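You operate a simulated robot arm through the tools that you are given. There is no shell and no other tool.

You are at the controls of a simulated robot arm. One attempt, no reset.

## Task
Hook up the red lines to Air, Depth and Comms.
Fine: hose end to Air, banded end to Depth, plug to Comms, under the red label; tighten the hose nut.

Only the result counts: the job must be done as asked and must still hold three seconds after the hand-in. Knocking over, shifting, dropping, spilling or breaking anything else fails it.

## Robot
A 7-joint arm with a two-finger parallel gripper, fixed in place. Base frame: the origin is at the foot of the arm, x ahead of it, y to its left, z up. Lengths are in m, angles in degrees, forces in N, time in s.
Its first joint turns from -166.0 to 166.0 degrees. Payload 4.4 kg.
Tool frame: the origin (TCP) lies between the finger pads and is the grasp point; the fingertips stand 0.023 m ahead of it; z points along the fingers, y is the line along which they close. The gripper opens to 0.094 m. The fingers are 0.038 m wide and 0.01 m thick; the gripper's body (0.054 by 0.096 m) begins 0.039 m behind the TCP.
Orientation is that of the tool frame in the base frame, as a unit quaternion [w, x, y, z]. With the fingers straight down and closing along the base's y, the tool's x points along the base's -x, its y along +y and its z along -z.

## Interface
- The arm moves only by the tool drive_tool. Its argument "plan" is a list of rows, each an object (a shift or turn left out is 0, a gripper value left out holds the last) with "linear": the shift along the base's x, y, z in units of 150 mm (1.0 is 150 mm), a list of three; "rot": the turn, a rotation vector about the base's x, y, z in units of 90 degrees (1.0 is 90 degrees), a list of three; "grip": the closure, from 0 (fully open) to 1 (shut). In form: [{"linear": [x, y, z], "rot": [ax, ay, az], "grip": grip}, ...]. A call has 1 to 20 rows; each row is the pose to reach, as a shift and turn from the pose commanded when the call began. A call with a number of a shift or a turn outside -1 to 1 is refused whole. A row lasts 0.2 s, in which the tool goes at most 0.05 m and 8.6 degrees; a call with a longer step from one row to the next is refused whole, and so is a gripper value outside its range. Where a pose cannot be reached the arm comes as near as it can. A force on the tool above 50 N (or 10 N above the force at the start of the call, whichever is more), or a blocked arm, ends the call early, and 0.2 s more pass. Each finger travels about 0.072 m/s and halts on what it meets, pressing with about 40 N; the grip force reading is that of the motor and also rises with nothing between the fingers. The clock runs only during rows and for 0.2 s after the last one: add rows that repeat a pose to give the fingers time. It gives the time, the measured TCP pose, the force on the tool (base axes), the opening and the grip force at its end, in the units of the frame above (readings bear some noise), with the torque about the TCP (base axes, N m) and any sound that the robot's microphone picked up.
- Cameras (640 x 400 px; columns grow to the right, rows downward): "scene" is fixed at [0.4013, -0.5006, 1.8393]; the picture's right is [0.69, -0.72, 0.00], its down [-0.44, -0.43, -0.79] and it looks along [0.57, 0.55, -0.61] (base axes); focal length 295 px, centre (320, 200). "wrist" rides on the gripper at [0.086, 0.016, -0.075] in the tool frame; the picture's right is [-0.18, 0.98, 0.00], its down [-0.58, -0.11, -0.81] and it looks along [-0.79, -0.15, 0.59] (tool axes); focal length 243 px, centre (320, 200). There is no depth. A picture from a camera that has moved, and an enlarged one, comes with that camera's place and axes in the base frame and with its lens.
- capture(camera): a new picture of that camera. No time passes.
- close_up(camera, box): a new picture of the part [left, top, right, bottom] of that camera's present view, enlarged. No time passes.
- close_job(): hands the job in; it is judged then, once.

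Nothing tells you positions but the pictures and the camera data. Unless the task says otherwise, let go and move clear before handing in.

The tools are called after "Request:" as name(argument=value, ...) on one line, values as JSON. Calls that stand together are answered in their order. drive_tool: Moves the arm, as the interface text tells. Its arguments: {"type":"object","properties":{"plan":{"type":"array"}},"required":["plan"]} The other tools are called the same way: capture (camera) takes a picture; close_up (camera, box) takes an enlarged picture of a part of a camera's view; close_job () hands the job in.

At the start:

```text
t: 0.0
eef_pos: [0.7894, 0.1539, 1.5171]
ee_rot: [0.0, 0.0, 1.0, 0.0]
force: [0.4, -0.4, 0.0]
ft_torque: [-0.03, -0.01, 0.01]
gripper_width: 0.0941
gripper_force: 0.0
```

scene: 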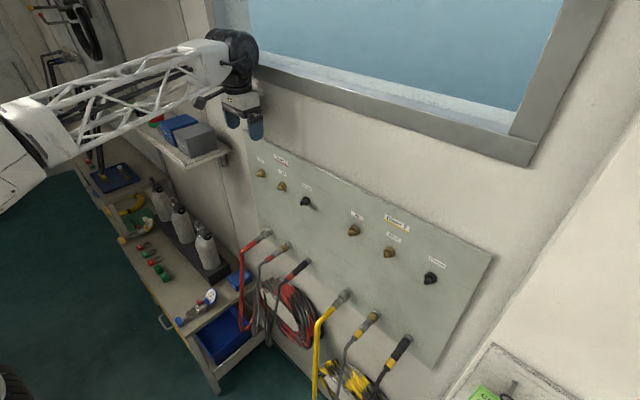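
wrist: 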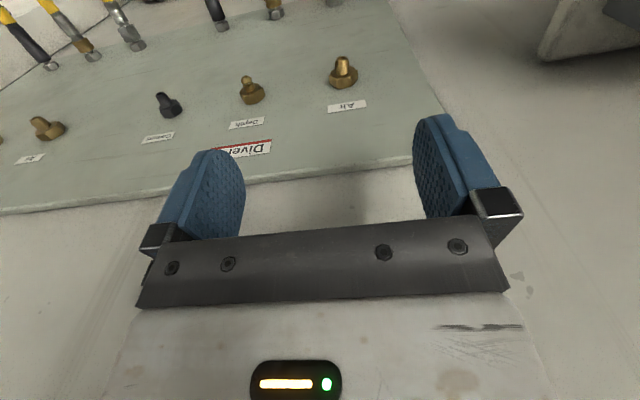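

I see a wall panel with two groups of fittings (Diver 1 with a red label, Diver 2 with a yellow label), and hoses hanging below in clips. I'll start with enlarged views to locate everything.

Request:
close_up(camera="scene", box=[230, 140, 350, 215])

Request:
close_up(camera="scene", box=[220, 215, 340, 290])

Request:
close_up(camera="scene", box=[200, 220, 440, 370])

Request:
close_up(camera="wrist", box=[0, 0, 400, 250])

Request:
capture(camera="wrist")

```text
5.33 times, centred on (290, 178) of scene
camera zoom: at [0.4013, -0.5006, 1.8393], right [0.69, -0.72, 0.0], down [-0.44, -0.43, -0.79], along [0.57, 0.55, -0.61], focal length 1572 px, centre (480, 320)
```

zoom: 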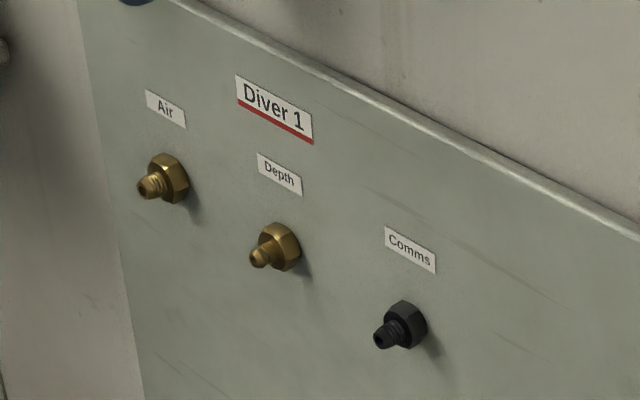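

```text
5.33 times, centred on (280, 252) of scene
camera zoom: at [0.4013, -0.5006, 1.8393], right [0.69, -0.72, 0.0], down [-0.44, -0.43, -0.79], along [0.57, 0.55, -0.61], focal length 1572 px, centre (533, -80)
```

zoom: 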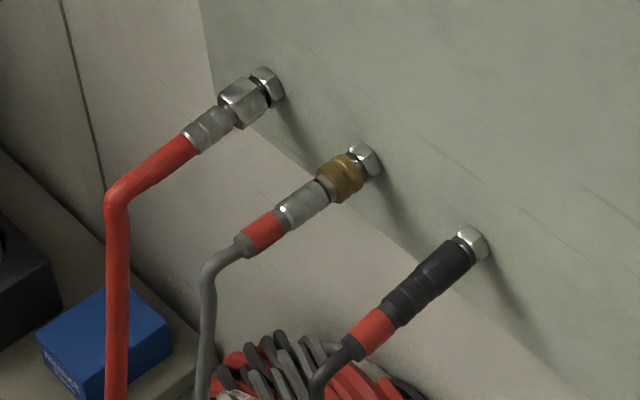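

```text
2.67 times, centred on (320, 295) of scene
camera zoom: at [0.4013, -0.5006, 1.8393], right [0.69, -0.72, 0.0], down [-0.44, -0.43, -0.79], along [0.57, 0.55, -0.61], focal length 786 px, centre (320, -53)
```

zoom: 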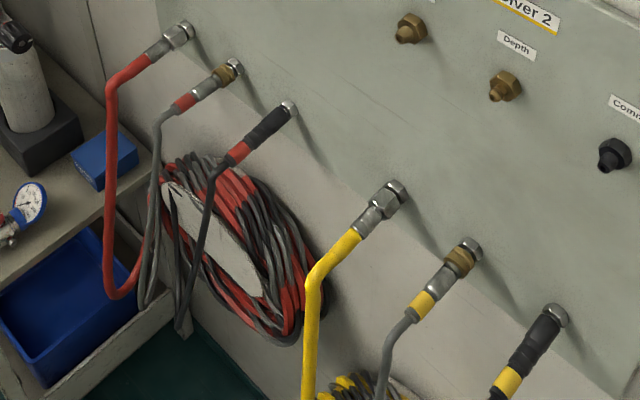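

```text
1.60 times, centred on (200, 125) of wrist
camera zoom: at [0.7033, 0.1698, 1.5908], right [0.18, 0.98, 0.0], down [0.58, -0.11, 0.81], along [0.79, -0.15, -0.59], focal length 388 px, centre (512, 320)
```

zoom: 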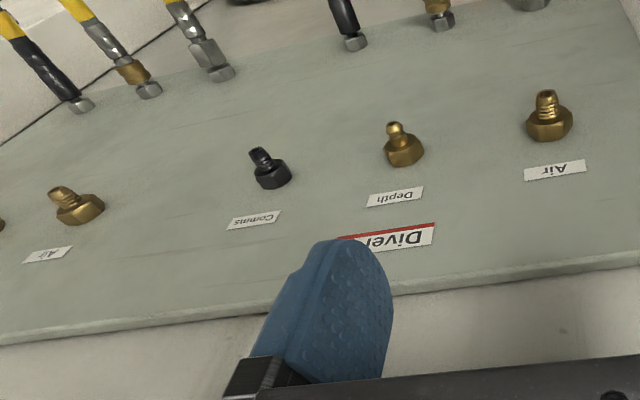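

```text
taken
camera wrist: at [0.7033, 0.1698, 1.5908], right [0.18, 0.98, 0.0], down [0.58, -0.11, 0.81], along [0.79, -0.15, -0.59], focal length 243 px, centre (320, 200)
```

wrist: 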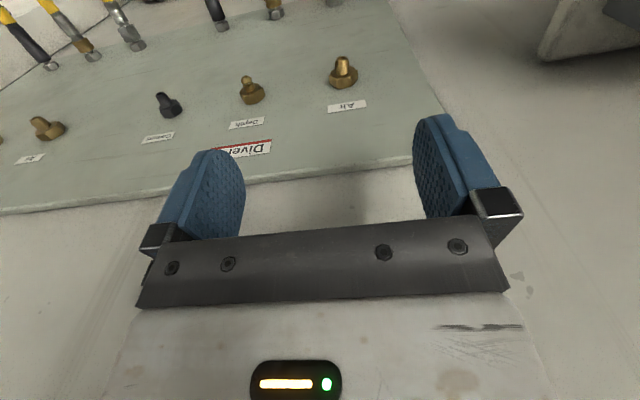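

The panel faces the arm at about x≈0.84. The red lines are parked at about z≈1.085 (y≈0.17, 0.07 and -0.03), and the Diver 1 fittings sit straight above them at z≈1.335. Next I'll back off from the panel, go down and tilt the tool forward for a better look.

Request:
drive_tool(plan=[{"linear": [-0.17, -0.04, -0.2], "rot": [0, -0.044, 0], "grip": 0}, {"linear": [-0.34, -0.08, -0.4], "rot": [0, -0.088, 0]}, {"linear": [-0.51, -0.12, -0.6], "rot": [0, -0.132, 0]}, {"linear": [-0.68, -0.16, -0.8], "rot": [0, -0.176, 0]}, {"linear": [-0.867, -0.2, -1.0], "rot": [0, -0.222, 0]}, {"linear": [-0.867, -0.2, -1.0], "rot": [0, -0.222, 0]}])

```text
t: 1.4
eef_pos: [0.6592, 0.1242, 1.3659]
ee_rot: [0.172, 0.0, 0.985, 0.0]
force: [-0.1, -0.6, -0.1]
ft_torque: [0.02, 0.03, 0.0]
gripper_width: 0.094
gripper_force: 0.0
```

Request:
capture(camera="wrist")

Request:
capture(camera="scene")

```text
taken
camera wrist: at [0.5529, 0.1402, 1.4067], right [0.17, 0.98, 0.06], down [0.27, -0.11, 0.96], along [0.95, -0.15, -0.28], focal length 243 px, centre (320, 200)
```

wrist: 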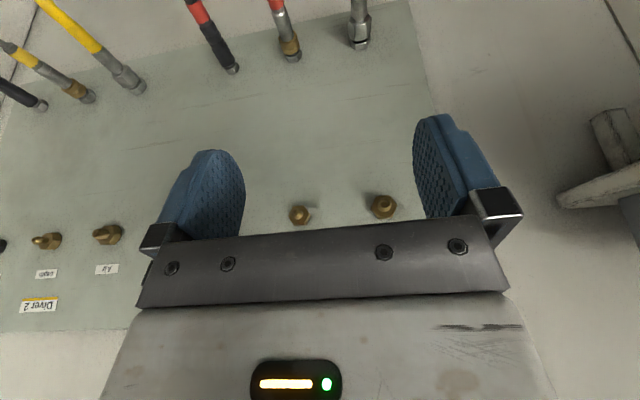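

```text
taken
```

scene: 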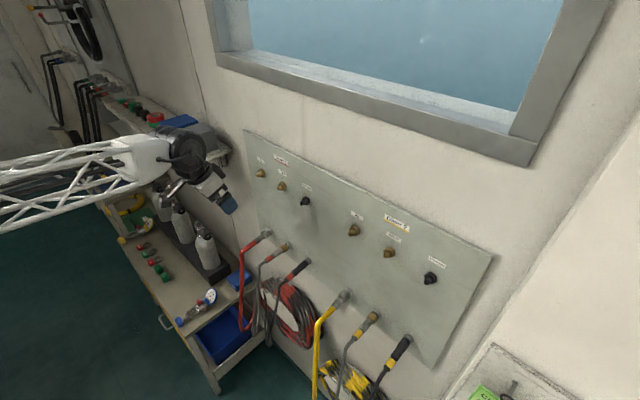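

Request:
close_up(camera="wrist", box=[260, 170, 420, 270])

Request:
close_up(camera="wrist", box=[180, 0, 400, 138])

```text
4.00 times, centred on (340, 220) of wrist
camera zoom: at [0.5529, 0.1402, 1.4067], right [0.17, 0.98, 0.06], down [0.27, -0.11, 0.96], along [0.95, -0.15, -0.28], focal length 970 px, centre (240, 120)
```

zoom: 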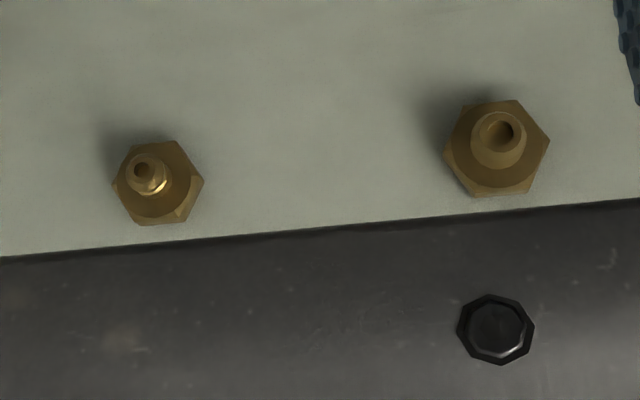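

```text
2.90 times, centred on (290, 69) of wrist
camera zoom: at [0.5529, 0.1402, 1.4067], right [0.17, 0.98, 0.06], down [0.27, -0.11, 0.96], along [0.95, -0.15, -0.28], focal length 703 px, centre (407, 580)
```

zoom: 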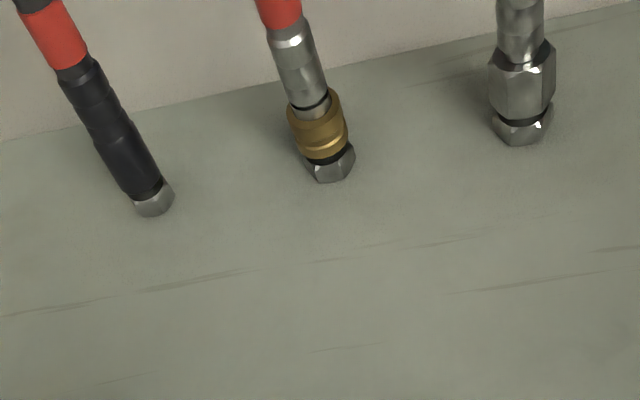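

Request:
close_up(camera="wrist", box=[330, 0, 394, 50])

Request:
close_up(camera="scene", box=[240, 215, 304, 265])

```text
8.00 times, centred on (362, 25) of wrist
camera zoom: at [0.5529, 0.1402, 1.4067], right [0.17, 0.98, 0.06], down [0.27, -0.11, 0.96], along [0.95, -0.15, -0.28], focal length 1941 px, centre (-16, 1600)
```

zoom: 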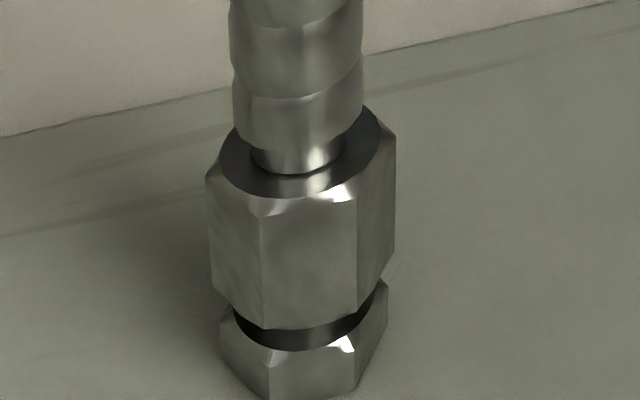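

```text
8.00 times, centred on (272, 240) of scene
camera zoom: at [0.4013, -0.5006, 1.8393], right [0.69, -0.72, 0.0], down [-0.44, -0.43, -0.79], along [0.57, 0.55, -0.61], focal length 2358 px, centre (704, -120)
```

zoom: 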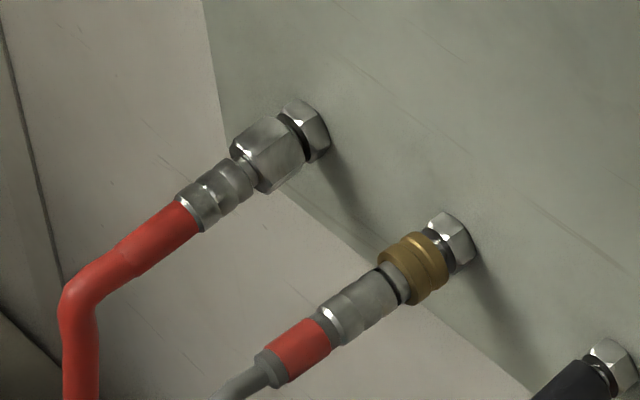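

Request:
drive_tool(plan=[{"linear": [0.054, 0.124, -0.2], "rot": [-0.0667, 0, 0], "grip": 0}, {"linear": [0.108, 0.248, -0.4], "rot": [-0.1333, 0, 0]}, {"linear": [0.162, 0.372, -0.6], "rot": [-0.2, 0, 0]}, {"linear": [0.216, 0.496, -0.8], "rot": [-0.2667, 0, 0]}, {"linear": [0.27, 0.62, -1.0], "rot": [-0.3333, 0, 0]}, {"linear": [0.27, 0.62, -1.0], "rot": [-0.3333, 0, 0]}])

Request:
capture(camera="wrist")

Request:
capture(camera="scene")

```text
t: 2.8
eef_pos: [0.6991, 0.2171, 1.2163]
ee_rot: [0.167, -0.045, 0.951, -0.255]
force: [0.3, 0.3, 0.4]
ft_torque: [0.03, -0.02, -0.01]
gripper_width: 0.0943
gripper_force: 0.1
```

```text
taken
camera wrist: at [0.5929, 0.2514, 1.2428], right [0.17, 0.88, -0.44], down [0.27, 0.39, 0.88], along [0.95, -0.27, -0.17], focal length 243 px, centre (320, 200)
```

wrist: 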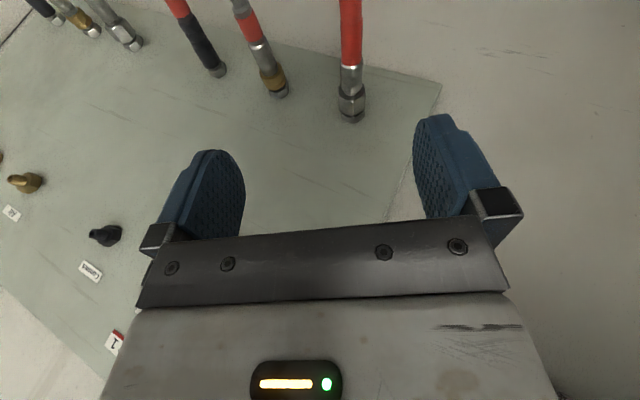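

```text
taken
```

scene: 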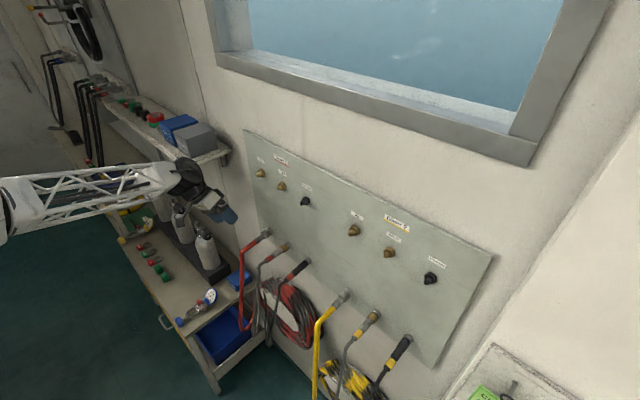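

Request:
close_up(camera="wrist", box=[300, 50, 400, 130])

Request:
close_up(camera="wrist", box=[170, 0, 320, 110])

```text
5.00 times, centred on (350, 90) of wrist
camera zoom: at [0.5929, 0.2514, 1.2428], right [0.17, 0.88, -0.44], down [0.27, 0.39, 0.88], along [0.95, -0.27, -0.17], focal length 1213 px, centre (170, 750)
```

zoom: 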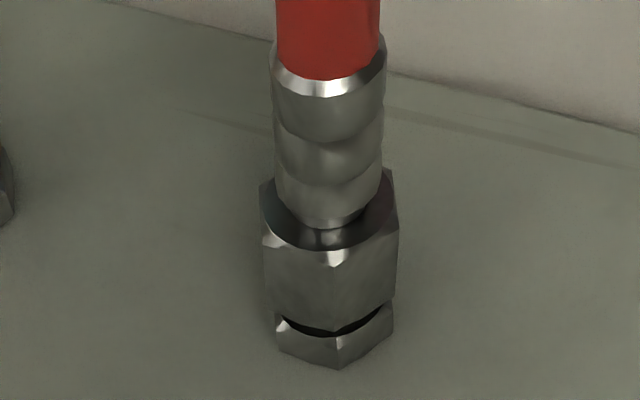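

```text
3.64 times, centred on (245, 55) of wrist
camera zoom: at [0.5929, 0.2514, 1.2428], right [0.17, 0.88, -0.44], down [0.27, 0.39, 0.88], along [0.95, -0.27, -0.17], focal length 882 px, centre (593, 727)
```

zoom: 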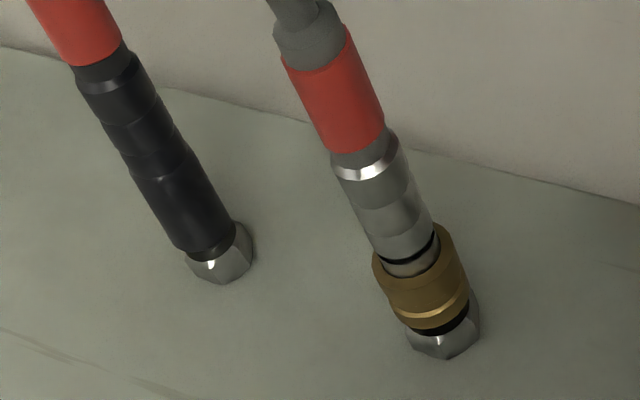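

Request:
drive_tool(plan=[{"linear": [0.168, -0.017, -0.134], "grip": 0}, {"linear": [0.337, -0.035, -0.269]}, {"linear": [0.505, -0.052, -0.403]}, {"linear": [0.565, -0.135, -0.548]}, {"linear": [0.565, -0.135, -0.548]}])

Request:
capture(camera="wrist")

Request:
close_up(camera="scene", box=[180, 180, 308, 260])

```text
t: 4.0
eef_pos: [0.7849, 0.1966, 1.1342]
ee_rot: [0.167, -0.045, 0.951, -0.254]
force: [0.6, -0.6, 0.8]
ft_torque: [-0.01, 0.0, 0.03]
gripper_width: 0.094
gripper_force: 0.0
```

```text
taken
camera wrist: at [0.6784, 0.2303, 1.1609], right [0.17, 0.88, -0.44], down [0.27, 0.38, 0.88], along [0.95, -0.27, -0.17], focal length 243 px, centre (320, 200)
```

wrist: 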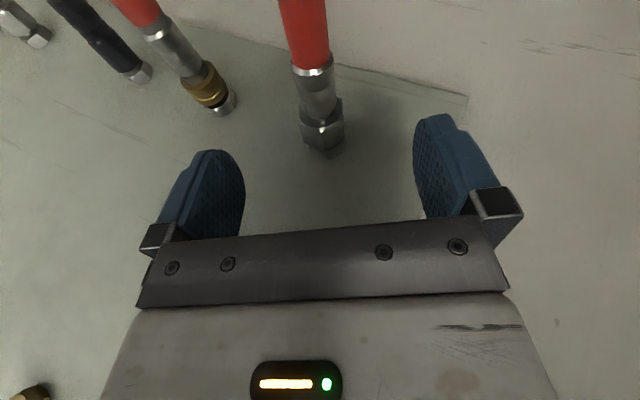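

```text
5.00 times, centred on (244, 220) of scene
camera zoom: at [0.4013, -0.5006, 1.8393], right [0.69, -0.72, 0.0], down [-0.44, -0.43, -0.79], along [0.57, 0.55, -0.61], focal length 1474 px, centre (700, 100)
```

zoom: 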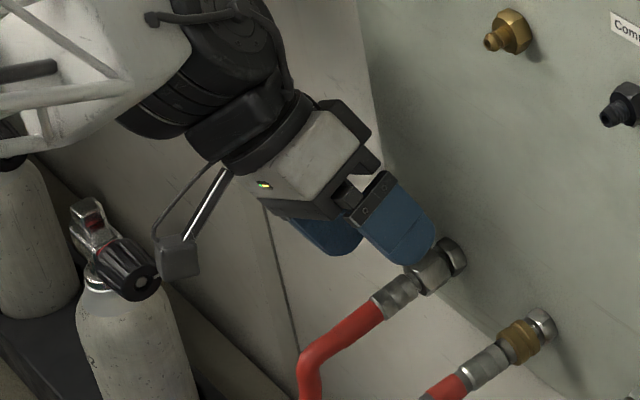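

Request:
drive_tool(plan=[{"linear": [0.061, -0.084, -0.145], "grip": 0}, {"linear": [0.122, -0.167, -0.289]}, {"linear": [0.122, -0.167, -0.289]}])

Request:
capture(camera="wrist")

Request:
close_up(camera="scene", box=[200, 190, 328, 270])

```text
t: 4.8
eef_pos: [0.8023, 0.1703, 1.0901]
ee_rot: [0.167, -0.045, 0.951, -0.256]
force: [0.0, -0.2, -0.4]
ft_torque: [0.01, -0.04, -0.01]
gripper_width: 0.0943
gripper_force: 0.0
```

```text
taken
camera wrist: at [0.6966, 0.2053, 1.1178], right [0.17, 0.88, -0.44], down [0.27, 0.38, 0.88], along [0.95, -0.27, -0.17], focal length 243 px, centre (320, 200)
```

wrist: 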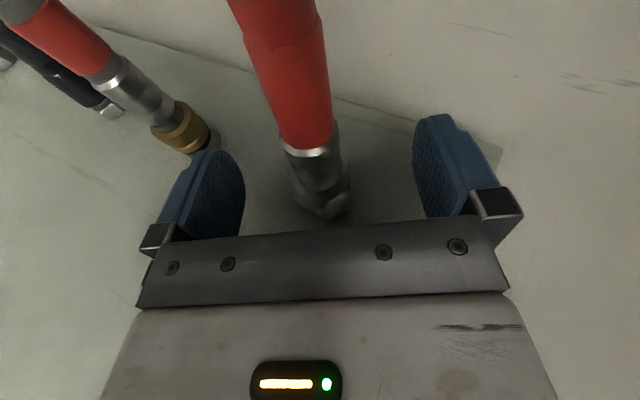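

```text
5.00 times, centred on (264, 230) of scene
camera zoom: at [0.4013, -0.5006, 1.8393], right [0.69, -0.72, 0.0], down [-0.44, -0.43, -0.79], along [0.57, 0.55, -0.61], focal length 1474 px, centre (600, 50)
```

zoom: 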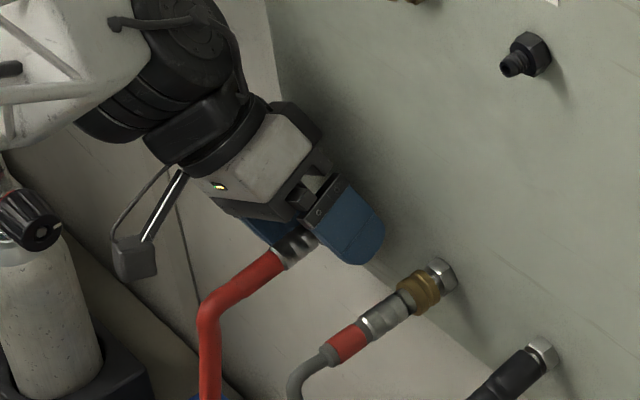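

Request:
drive_tool(plan=[{"grip": 1}, {"grip": 1}, {"grip": 1}, {"grip": 1}, {"grip": 1}])

Request:
capture(camera="wrist")

Request:
close_up(camera="wrist", box=[260, 110, 400, 240])

```text
t: 6.0
eef_pos: [0.8031, 0.1729, 1.0907]
ee_rot: [0.167, -0.045, 0.951, -0.256]
force: [2.5, -3.4, 2.2]
ft_torque: [-0.01, -0.06, -0.11]
gripper_width: 0.0268
gripper_force: 39.9
```

```text
taken
camera wrist: at [0.6965, 0.2054, 1.118], right [0.17, 0.88, -0.44], down [0.27, 0.38, 0.88], along [0.95, -0.27, -0.17], focal length 243 px, centre (320, 200)
```

wrist: 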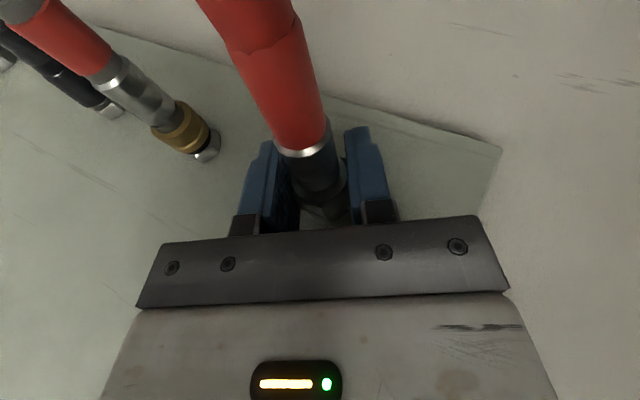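

```text
3.08 times, centred on (330, 175) of wrist
camera zoom: at [0.6965, 0.2054, 1.118], right [0.17, 0.88, -0.44], down [0.27, 0.38, 0.88], along [0.95, -0.27, -0.17], focal length 746 px, centre (289, 277)
```

zoom: 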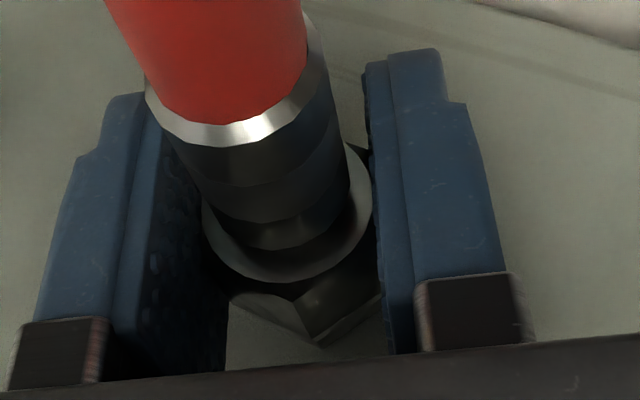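

Request:
drive_tool(plan=[{"linear": [-0.05, 0, 0], "grip": 1}, {"linear": [-0.1, 0, 0]}, {"linear": [-0.15, 0, 0]}, {"linear": [-0.2, 0, 0]}, {"linear": [-0.2, 0, 0]}])

Request:
capture(camera="wrist")

Request:
close_up(camera="scene", box=[200, 190, 328, 270])

```text
t: 7.2
eef_pos: [0.7731, 0.1722, 1.091]
ee_rot: [0.168, -0.045, 0.951, -0.256]
force: [-0.1, 0.4, 0.3]
ft_torque: [-0.01, -0.06, -0.02]
gripper_width: 0.0274
gripper_force: 39.5
```

```text
taken
camera wrist: at [0.6668, 0.206, 1.1177], right [0.17, 0.88, -0.44], down [0.27, 0.38, 0.88], along [0.95, -0.27, -0.17], focal length 243 px, centre (320, 200)
```

wrist: 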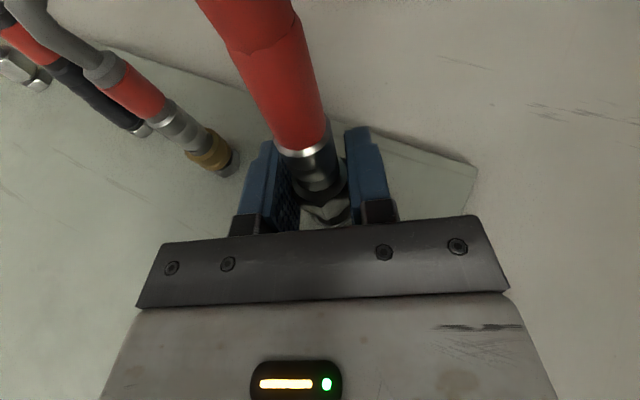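

```text
5.00 times, centred on (264, 230) of scene
camera zoom: at [0.4013, -0.5006, 1.8393], right [0.69, -0.72, 0.0], down [-0.44, -0.43, -0.79], along [0.57, 0.55, -0.61], focal length 1474 px, centre (600, 50)
```

zoom: 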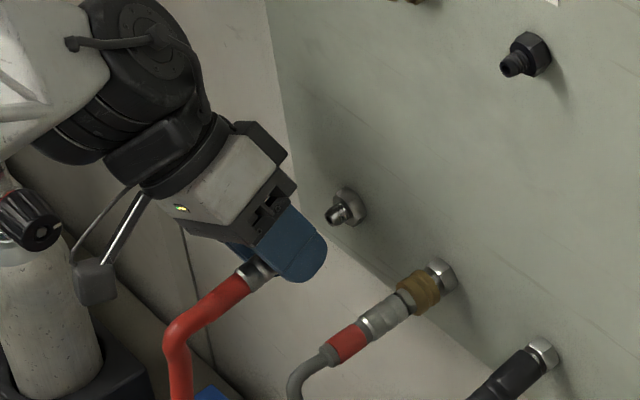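

Request:
close_up(camera="scene", box=[250, 220, 282, 240])

Request:
close_up(camera="scene", box=[246, 163, 278, 183])

Request:
close_up(camera="scene", box=[266, 176, 298, 196])

Request:
close_up(camera="scene", box=[290, 191, 322, 211])

```text
16.00 times, centred on (266, 230) of scene
camera zoom: at [0.4013, -0.5006, 1.8393], right [0.69, -0.72, 0.0], down [-0.44, -0.43, -0.79], along [0.57, 0.55, -0.61], focal length 4716 px, centre (1184, -280)
```

zoom: 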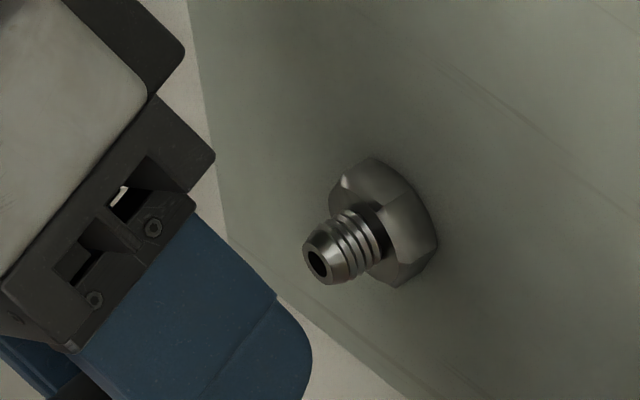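

```text
16.00 times, centred on (262, 173) of scene
camera zoom: at [0.4013, -0.5006, 1.8393], right [0.69, -0.72, 0.0], down [-0.44, -0.43, -0.79], along [0.57, 0.55, -0.61], focal length 4716 px, centre (1248, 632)
```

zoom: 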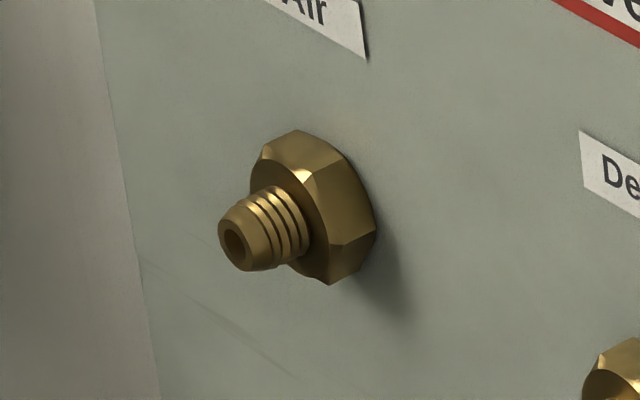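

```text
16.00 times, centred on (282, 186) of scene
camera zoom: at [0.4013, -0.5006, 1.8393], right [0.69, -0.72, 0.0], down [-0.44, -0.43, -0.79], along [0.57, 0.55, -0.61], focal length 4716 px, centre (928, 424)
```

zoom: 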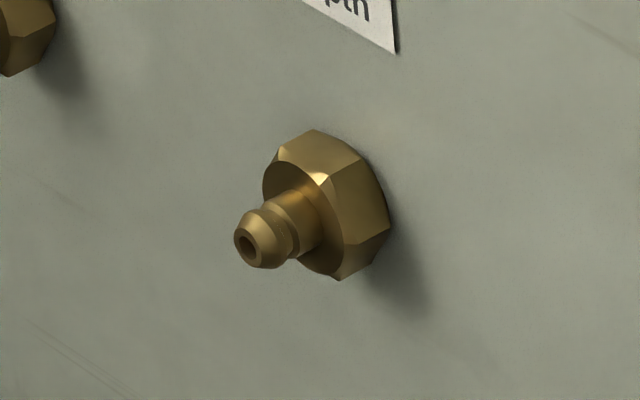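

```text
16.00 times, centred on (306, 201) of scene
camera zoom: at [0.4013, -0.5006, 1.8393], right [0.69, -0.72, 0.0], down [-0.44, -0.43, -0.79], along [0.57, 0.55, -0.61], focal length 4716 px, centre (544, 184)
```

zoom: 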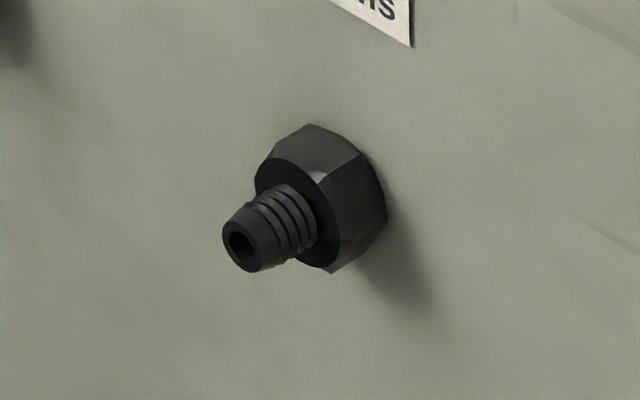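

Request:
drive_tool(plan=[{"linear": [-0.153, 0, 0.1], "grip": 1}, {"linear": [-0.153, 0, 0.3]}, {"linear": [-0.153, 0, 0.5]}, {"linear": [-0.153, 0, 0.7]}, {"linear": [-0.153, 0, 0.9]}, {"linear": [-0.153, 0, 1.0]}, {"linear": [-0.153, 0, 1.0]}])

Request:
capture(camera="wrist")

Request:
capture(camera="scene")

```text
t: 8.8
eef_pos: [0.7512, 0.1717, 1.242]
ee_rot: [0.167, -0.046, 0.951, -0.255]
force: [-0.6, 0.4, -1.1]
ft_torque: [0.01, -0.07, -0.03]
gripper_width: 0.0273
gripper_force: 39.9
```

```text
taken
camera wrist: at [0.6442, 0.2053, 1.2677], right [0.17, 0.88, -0.44], down [0.27, 0.38, 0.88], along [0.95, -0.27, -0.17], focal length 243 px, centre (320, 200)
```

wrist: 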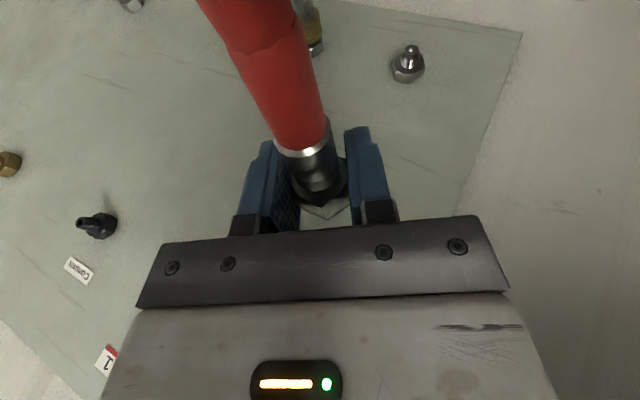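

```text
taken
```

scene: 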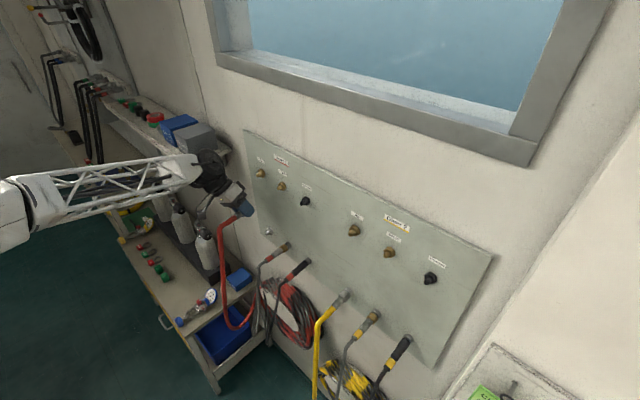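

Request:
drive_tool(plan=[{"linear": [0, 0, 0.17], "grip": 1}, {"linear": [0, 0, 0.34]}, {"linear": [0, 0, 0.51]}, {"linear": [0, 0, 0.6667]}, {"linear": [0, 0, 0.6667]}])

Request:
capture(camera="wrist")

Request:
close_up(camera="scene", box=[190, 130, 318, 210])

Request:
close_up(camera="scene", box=[230, 160, 278, 190])

```text
t: 10.0
eef_pos: [0.7508, 0.1702, 1.3415]
ee_rot: [0.167, -0.045, 0.951, -0.255]
force: [-0.5, 0.2, -1.1]
ft_torque: [-0.02, -0.02, 0.02]
gripper_width: 0.027
gripper_force: 40.3
```

```text
taken
camera wrist: at [0.6441, 0.2049, 1.368], right [0.17, 0.88, -0.44], down [0.27, 0.38, 0.88], along [0.95, -0.27, -0.17], focal length 243 px, centre (320, 200)
```

wrist: 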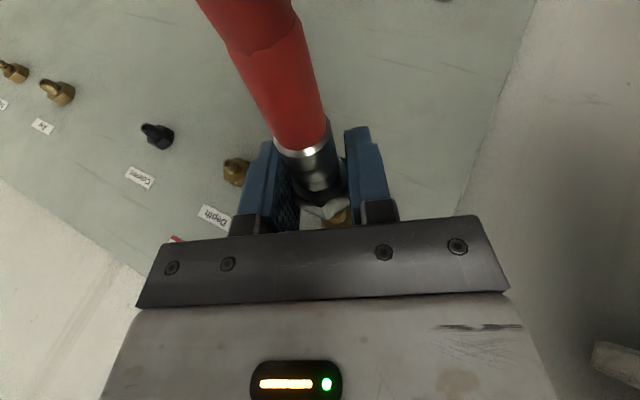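

```text
5.00 times, centred on (254, 170) of scene
camera zoom: at [0.4013, -0.5006, 1.8393], right [0.69, -0.72, 0.0], down [-0.44, -0.43, -0.79], along [0.57, 0.55, -0.61], focal length 1474 px, centre (650, 350)
```

zoom: 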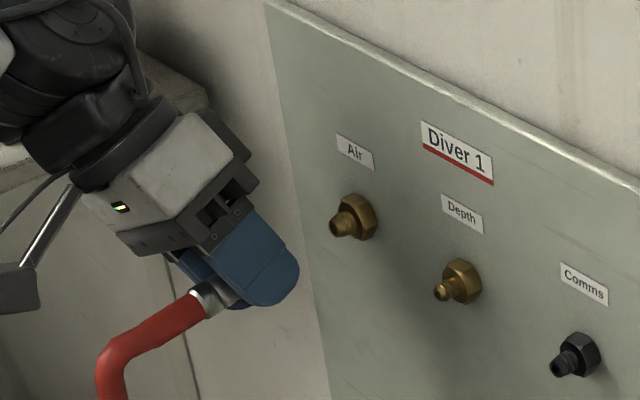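

```text
13.33 times, centred on (254, 175) of scene
camera zoom: at [0.4013, -0.5006, 1.8393], right [0.69, -0.72, 0.0], down [-0.44, -0.43, -0.79], along [0.57, 0.55, -0.61], focal length 3930 px, centre (1200, 533)
```

zoom: 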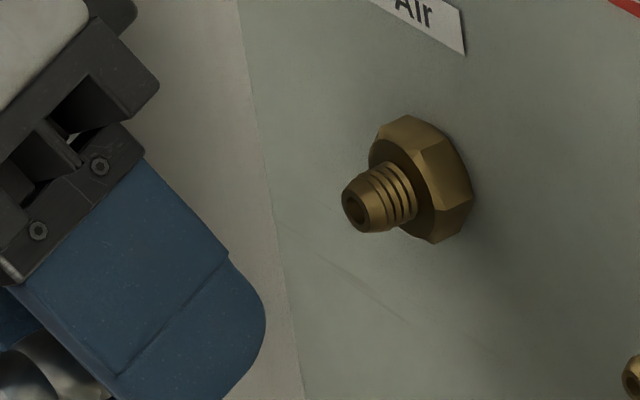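

Request:
close_up(camera="wrist", box=[270, 130, 390, 230])

Request:
close_up(camera="scene", box=[222, 170, 262, 200])

```text
4.00 times, centred on (330, 180) of wrist
camera zoom: at [0.6441, 0.2049, 1.368], right [0.17, 0.88, -0.44], down [0.27, 0.38, 0.88], along [0.95, -0.27, -0.17], focal length 970 px, centre (280, 280)
```

zoom: 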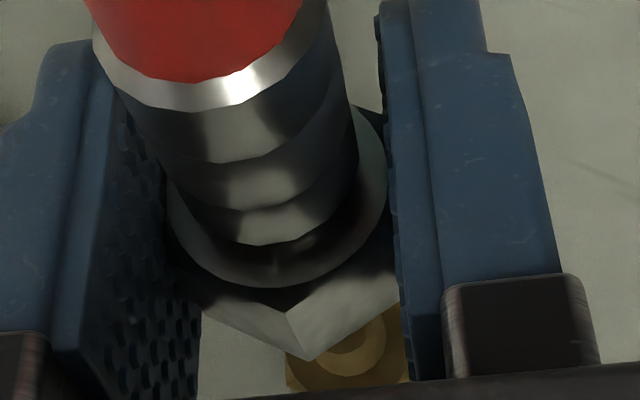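

```text
13.33 times, centred on (242, 185) of scene
camera zoom: at [0.4013, -0.5006, 1.8393], right [0.69, -0.72, 0.0], down [-0.44, -0.43, -0.79], along [0.57, 0.55, -0.61], focal length 3930 px, centre (1360, 400)
```

zoom: 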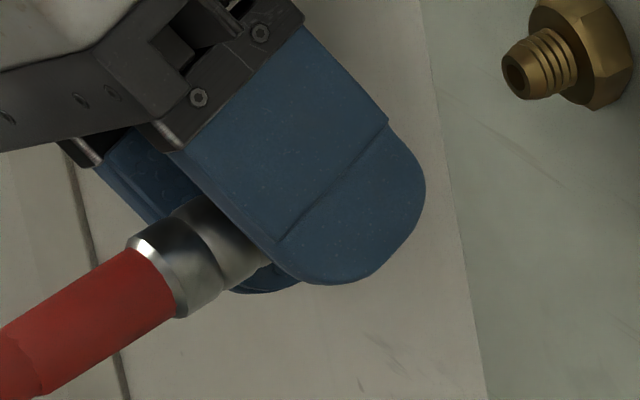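

Request:
drive_tool(plan=[{"linear": [0.1, 0, 0], "grip": 1}, {"linear": [0.2, 0, 0]}, {"linear": [0.25, 0, 0]}, {"linear": [0.3, 0, 0]}, {"linear": [0.353, 0, 0]}, {"linear": [0.353, 0, 0]}])

Request:
close_up(camera="wrist", box=[270, 130, 390, 230])

Request:
close_up(camera="scene", box=[222, 160, 286, 200])

```text
t: 11.4
eef_pos: [0.8029, 0.1703, 1.3412]
ee_rot: [0.167, -0.045, 0.951, -0.255]
force: [-25.7, 0.4, -4.0]
ft_torque: [0.01, 0.04, -0.02]
gripper_width: 0.0271
gripper_force: 39.9
```

```text
4.00 times, centred on (330, 180) of wrist
camera zoom: at [0.6964, 0.2054, 1.368], right [0.17, 0.88, -0.44], down [0.27, 0.38, 0.88], along [0.95, -0.27, -0.17], focal length 970 px, centre (280, 280)
```

zoom: 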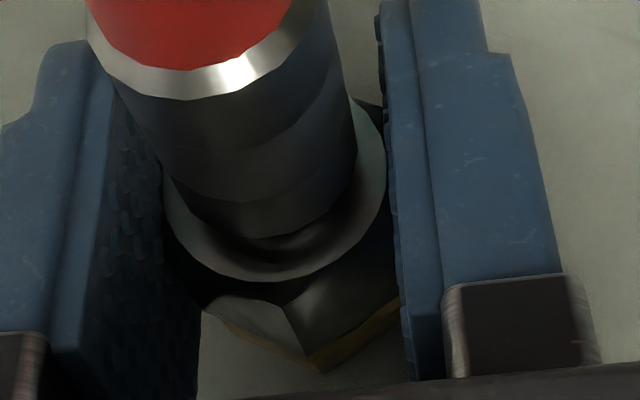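

```text
10.00 times, centred on (254, 180) of scene
camera zoom: at [0.4013, -0.5006, 1.8393], right [0.69, -0.72, 0.0], down [-0.44, -0.43, -0.79], along [0.57, 0.55, -0.61], focal length 2947 px, centre (980, 400)
```

zoom: 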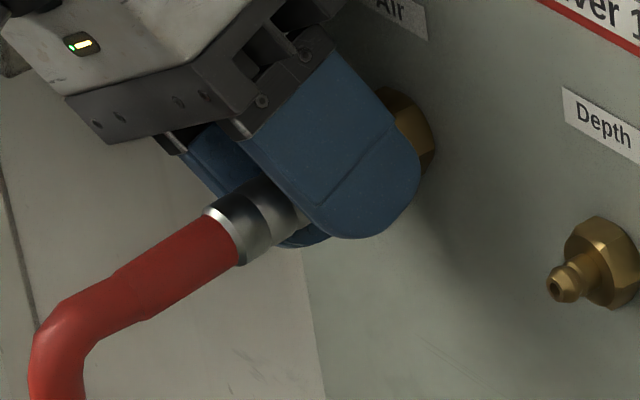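

Request:
drive_tool(plan=[{"rot": [0.0833, 0, 0], "grip": 1}, {"rot": [0.1667, 0, 0]}, {"rot": [0.25, 0, 0]}, {"rot": [0.3333, 0, 0]}, {"rot": [0.3333, 0, 0]}])

Request:
capture(camera="wrist")

Request:
close_up(camera="scene", box=[222, 160, 286, 200])

```text
t: 12.6
eef_pos: [0.8029, 0.1709, 1.3409]
ee_rot: [0.174, 0.001, 0.985, 0.0]
force: [-19.6, -24.9, 4.0]
ft_torque: [-0.13, 0.21, 0.06]
gripper_width: 0.0271
gripper_force: 40.2
```

```text
taken
camera wrist: at [0.6962, 0.1866, 1.3817], right [0.17, 0.98, 0.06], down [0.27, -0.11, 0.96], along [0.95, -0.15, -0.28], focal length 243 px, centre (320, 200)
```

wrist: 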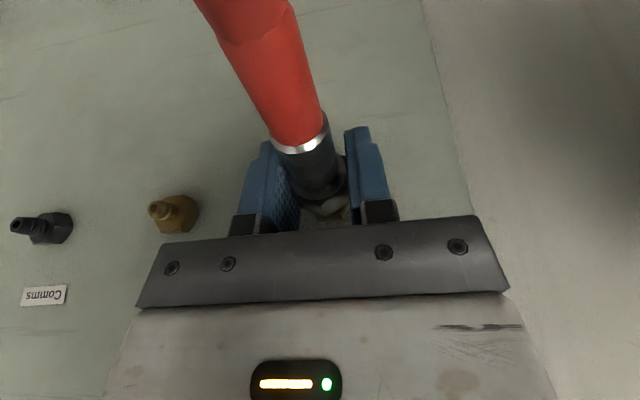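

```text
10.00 times, centred on (254, 180) of scene
camera zoom: at [0.4013, -0.5006, 1.8393], right [0.69, -0.72, 0.0], down [-0.44, -0.43, -0.79], along [0.57, 0.55, -0.61], focal length 2947 px, centre (980, 400)
```

zoom: 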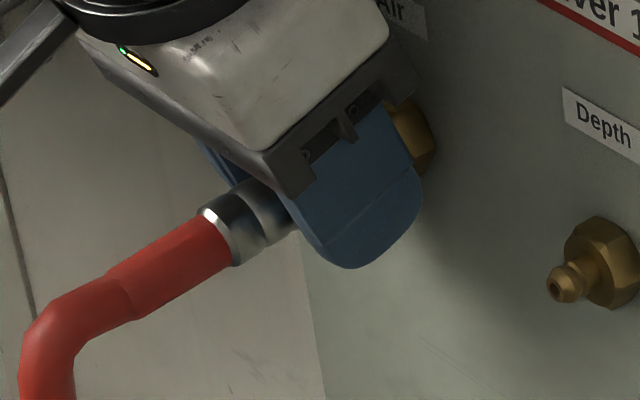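

Request:
drive_tool(plan=[{"linear": [0, -0.0093, 0.003], "rot": [0.0, 0, 0], "grip": 1}, {"linear": [0, -0.012, 0.003], "rot": [0.0833, 0, 0]}, {"linear": [0, -0.0143, 0.002], "rot": [0.1667, 0, 0]}, {"linear": [0, -0.0165, 0.001], "rot": [0.25, 0, 0]}, {"linear": [0, -0.0187, 0], "rot": [0.3333, 0, 0]}, {"linear": [0, -0.0187, 0], "rot": [0.3333, 0, 0]}])

Request:
capture(camera="wrist")

Request:
close_up(camera="scene", box=[222, 160, 286, 200])

```text
t: 14.0
eef_pos: [0.8034, 0.1691, 1.3413]
ee_rot: [0.168, 0.044, 0.951, 0.255]
force: [23.4, 13.3, 13.4]
ft_torque: [-0.03, 0.14, 0.65]
gripper_width: 0.0275
gripper_force: 39.6
```

```text
taken
camera wrist: at [0.6966, 0.1628, 1.3842], right [0.17, 0.82, 0.55], down [0.27, -0.57, 0.77], along [0.95, 0.01, -0.32], focal length 243 px, centre (320, 200)
```

wrist: 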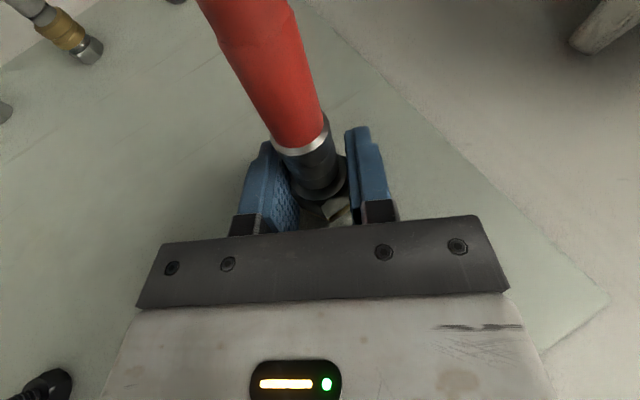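

```text
10.00 times, centred on (254, 180) of scene
camera zoom: at [0.4013, -0.5006, 1.8393], right [0.69, -0.72, 0.0], down [-0.44, -0.43, -0.79], along [0.57, 0.55, -0.61], focal length 2947 px, centre (980, 400)
```

zoom: 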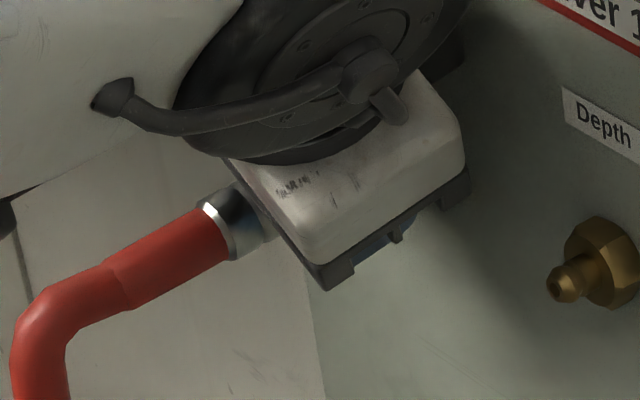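

Request:
drive_tool(plan=[{"linear": [0.0133, 0, 0], "grip": 1}, {"linear": [0.0133, 0, 0], "grip": 1}])

```text
t: 14.6
eef_pos: [0.8042, 0.1698, 1.3417]
ee_rot: [0.168, 0.046, 0.951, 0.255]
force: [-23.3, 12.9, 9.8]
ft_torque: [-0.03, 0.24, 0.71]
gripper_width: 0.0271
gripper_force: 39.6
```

Request:
drive_tool(plan=[{"linear": [-0.0067, 0.0037, 0.0027], "grip": 1}, {"linear": [-0.0067, 0.0037, 0.0027], "grip": 0.6}, {"linear": [-0.0067, 0.0037, 0.0027], "grip": 0}, {"linear": [-0.0067, 0.0037, 0.0027], "grip": 0}, {"linear": [-0.0067, 0.0037, 0.0027], "grip": 0}])

Request:
capture(camera="wrist")

Request:
close_up(camera="wrist", box=[250, 120, 400, 240])

Request:
close_up(camera="scene", box=[222, 160, 286, 200])

```text
t: 15.8
eef_pos: [0.8029, 0.1696, 1.34]
ee_rot: [0.167, 0.044, 0.951, 0.256]
force: [-1.0, -0.3, 0.4]
ft_torque: [0.01, -0.01, 0.0]
gripper_width: 0.0943
gripper_force: 0.1
```

```text
taken
camera wrist: at [0.6974, 0.163, 1.3841], right [0.17, 0.82, 0.55], down [0.27, -0.57, 0.77], along [0.95, 0.01, -0.32], focal length 243 px, centre (320, 200)
```

wrist: 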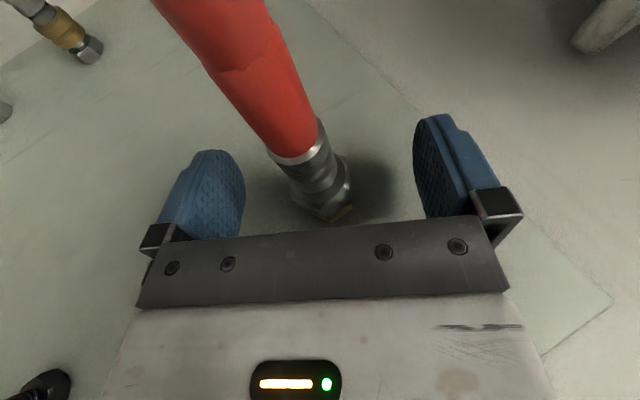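

```text
3.33 times, centred on (325, 180) of wrist
camera zoom: at [0.6974, 0.163, 1.3841], right [0.17, 0.82, 0.55], down [0.27, -0.57, 0.77], along [0.95, 0.01, -0.32], focal length 809 px, centre (303, 267)
```

zoom: 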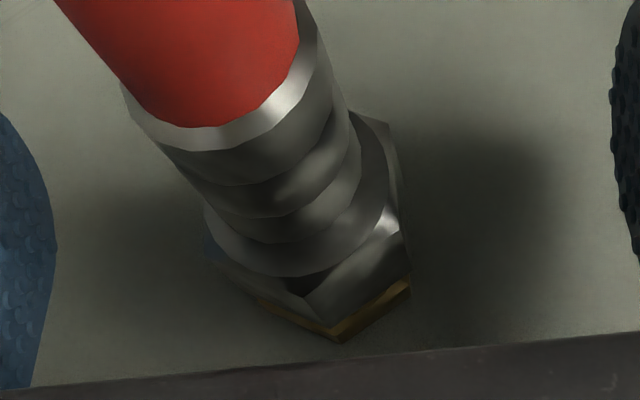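

```text
10.00 times, centred on (254, 180) of scene
camera zoom: at [0.4013, -0.5006, 1.8393], right [0.69, -0.72, 0.0], down [-0.44, -0.43, -0.79], along [0.57, 0.55, -0.61], focal length 2947 px, centre (980, 400)
```

zoom: 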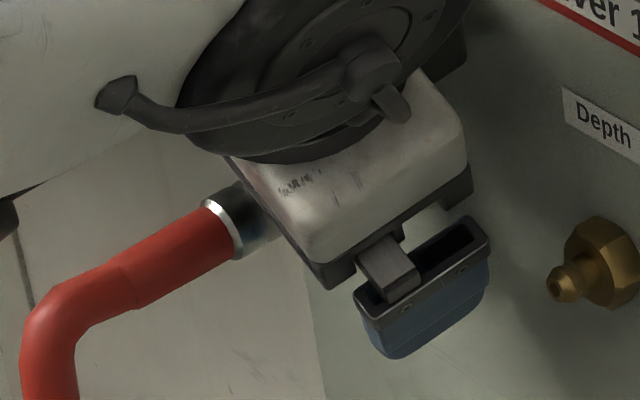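

Request:
drive_tool(plan=[{"linear": [0, 0.001, -0.002], "rot": [-0.0833, 0, 0], "grip": 0}, {"linear": [0, 0.002, -0.004], "rot": [-0.1667, 0, 0]}, {"linear": [0, 0.003, -0.006], "rot": [-0.25, 0, 0]}, {"linear": [0, 0.004, -0.008], "rot": [-0.3333, 0, 0]}, {"linear": [0, 0.005, -0.01], "rot": [-0.4167, 0, 0]}, {"linear": [0, 0.006, -0.012], "rot": [-0.5, 0, 0]}, {"linear": [0, 0.007, -0.015], "rot": [-0.5833, 0, 0]}, {"linear": [0, 0.0076, -0.0167], "rot": [-0.6667, 0, 0]}, {"linear": [0, 0.0076, -0.0167], "rot": [-0.6667, 0, 0]}])

Request:
capture(camera="wrist")

Request:
close_up(camera="wrist", box=[250, 120, 400, 240])

Request:
close_up(camera="scene", box=[222, 160, 286, 200])

```text
t: 17.8
eef_pos: [0.8034, 0.1703, 1.3402]
ee_rot: [0.167, -0.045, 0.951, -0.256]
force: [0.3, -0.2, -1.0]
ft_torque: [-0.01, 0.0, 0.01]
gripper_width: 0.094
gripper_force: 0.0
```

```text
taken
camera wrist: at [0.6972, 0.2043, 1.3657], right [0.17, 0.88, -0.44], down [0.27, 0.39, 0.88], along [0.95, -0.27, -0.17], focal length 243 px, centre (320, 200)
```

wrist: 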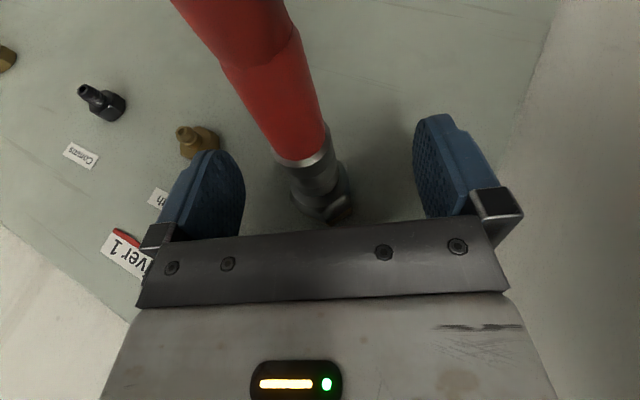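

```text
3.33 times, centred on (325, 180) of wrist
camera zoom: at [0.6972, 0.2043, 1.3657], right [0.17, 0.88, -0.44], down [0.27, 0.39, 0.88], along [0.95, -0.27, -0.17], focal length 809 px, centre (303, 267)
```

zoom: 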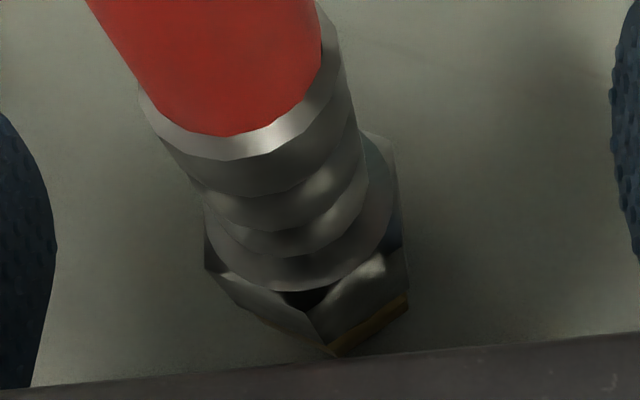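

```text
10.00 times, centred on (254, 180) of scene
camera zoom: at [0.4013, -0.5006, 1.8393], right [0.69, -0.72, 0.0], down [-0.44, -0.43, -0.79], along [0.57, 0.55, -0.61], focal length 2947 px, centre (980, 400)
```

zoom: 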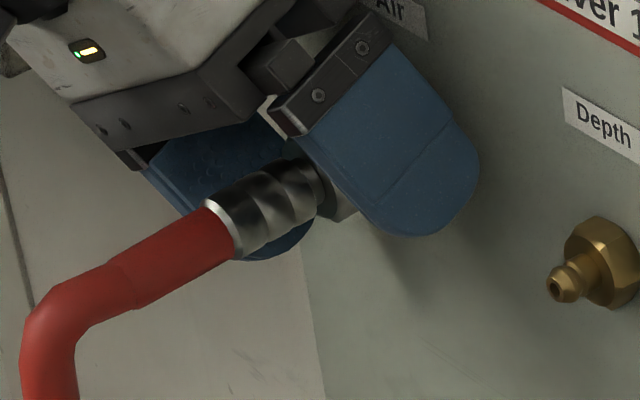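

Request:
drive_tool(plan=[{"grip": 1}, {"grip": 1}, {"grip": 1}, {"grip": 1}, {"grip": 1}])

```text
t: 19.0
eef_pos: [0.8036, 0.1696, 1.3388]
ee_rot: [0.167, -0.044, 0.951, -0.255]
force: [1.4, -6.5, 1.4]
ft_torque: [0.03, -0.02, -0.08]
gripper_width: 0.0271
gripper_force: 39.2
```

Request:
drive_tool(plan=[{"rot": [0.0833, 0, 0], "grip": 1}, {"rot": [0.1667, 0, 0]}, {"rot": [0.25, 0, 0]}, {"rot": [0.3333, 0, 0]}, {"rot": [0.3333, 0, 0]}])

```text
t: 20.2
eef_pos: [0.8035, 0.1699, 1.3381]
ee_rot: [0.174, 0.0, 0.985, 0.001]
force: [23.6, -3.9, 10.4]
ft_torque: [0.02, 0.28, -0.01]
gripper_width: 0.0272
gripper_force: 39.6
```

Request:
drive_tool(plan=[{"linear": [0.007, 0, 0.002], "grip": 1}, {"linear": [0.009, 0, 0.002], "rot": [0.0833, 0, 0]}, {"linear": [0.01, 0, 0.002], "rot": [0.1667, 0, 0]}, {"linear": [0.012, 0, 0.002], "rot": [0.25, 0, 0]}, {"linear": [0.0135, 0, 0.002], "rot": [0.3333, 0, 0]}, {"linear": [0.0135, 0, 0.002], "rot": [0.3333, 0, 0]}])

Request:
close_up(camera="wrist", box=[250, 120, 400, 240])

```text
t: 21.6
eef_pos: [0.8048, 0.171, 1.3391]
ee_rot: [0.168, 0.045, 0.951, 0.255]
force: [-25.6, 8.0, 9.2]
ft_torque: [0.0, 0.23, 0.25]
gripper_width: 0.0274
gripper_force: 40.1
```

```text
3.33 times, centred on (325, 180) of wrist
camera zoom: at [0.6988, 0.1642, 1.382], right [0.17, 0.82, 0.55], down [0.27, -0.57, 0.77], along [0.95, 0.01, -0.32], focal length 809 px, centre (303, 267)
```

zoom: 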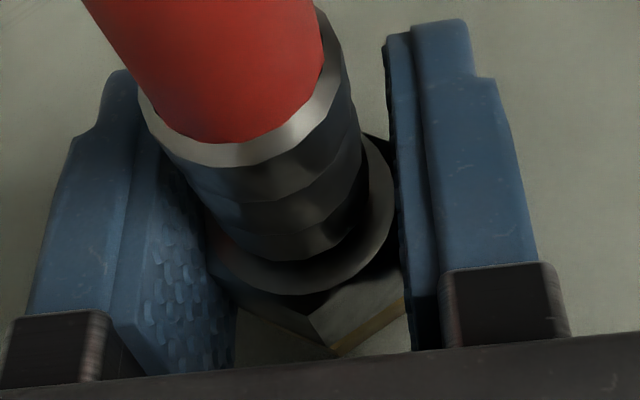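

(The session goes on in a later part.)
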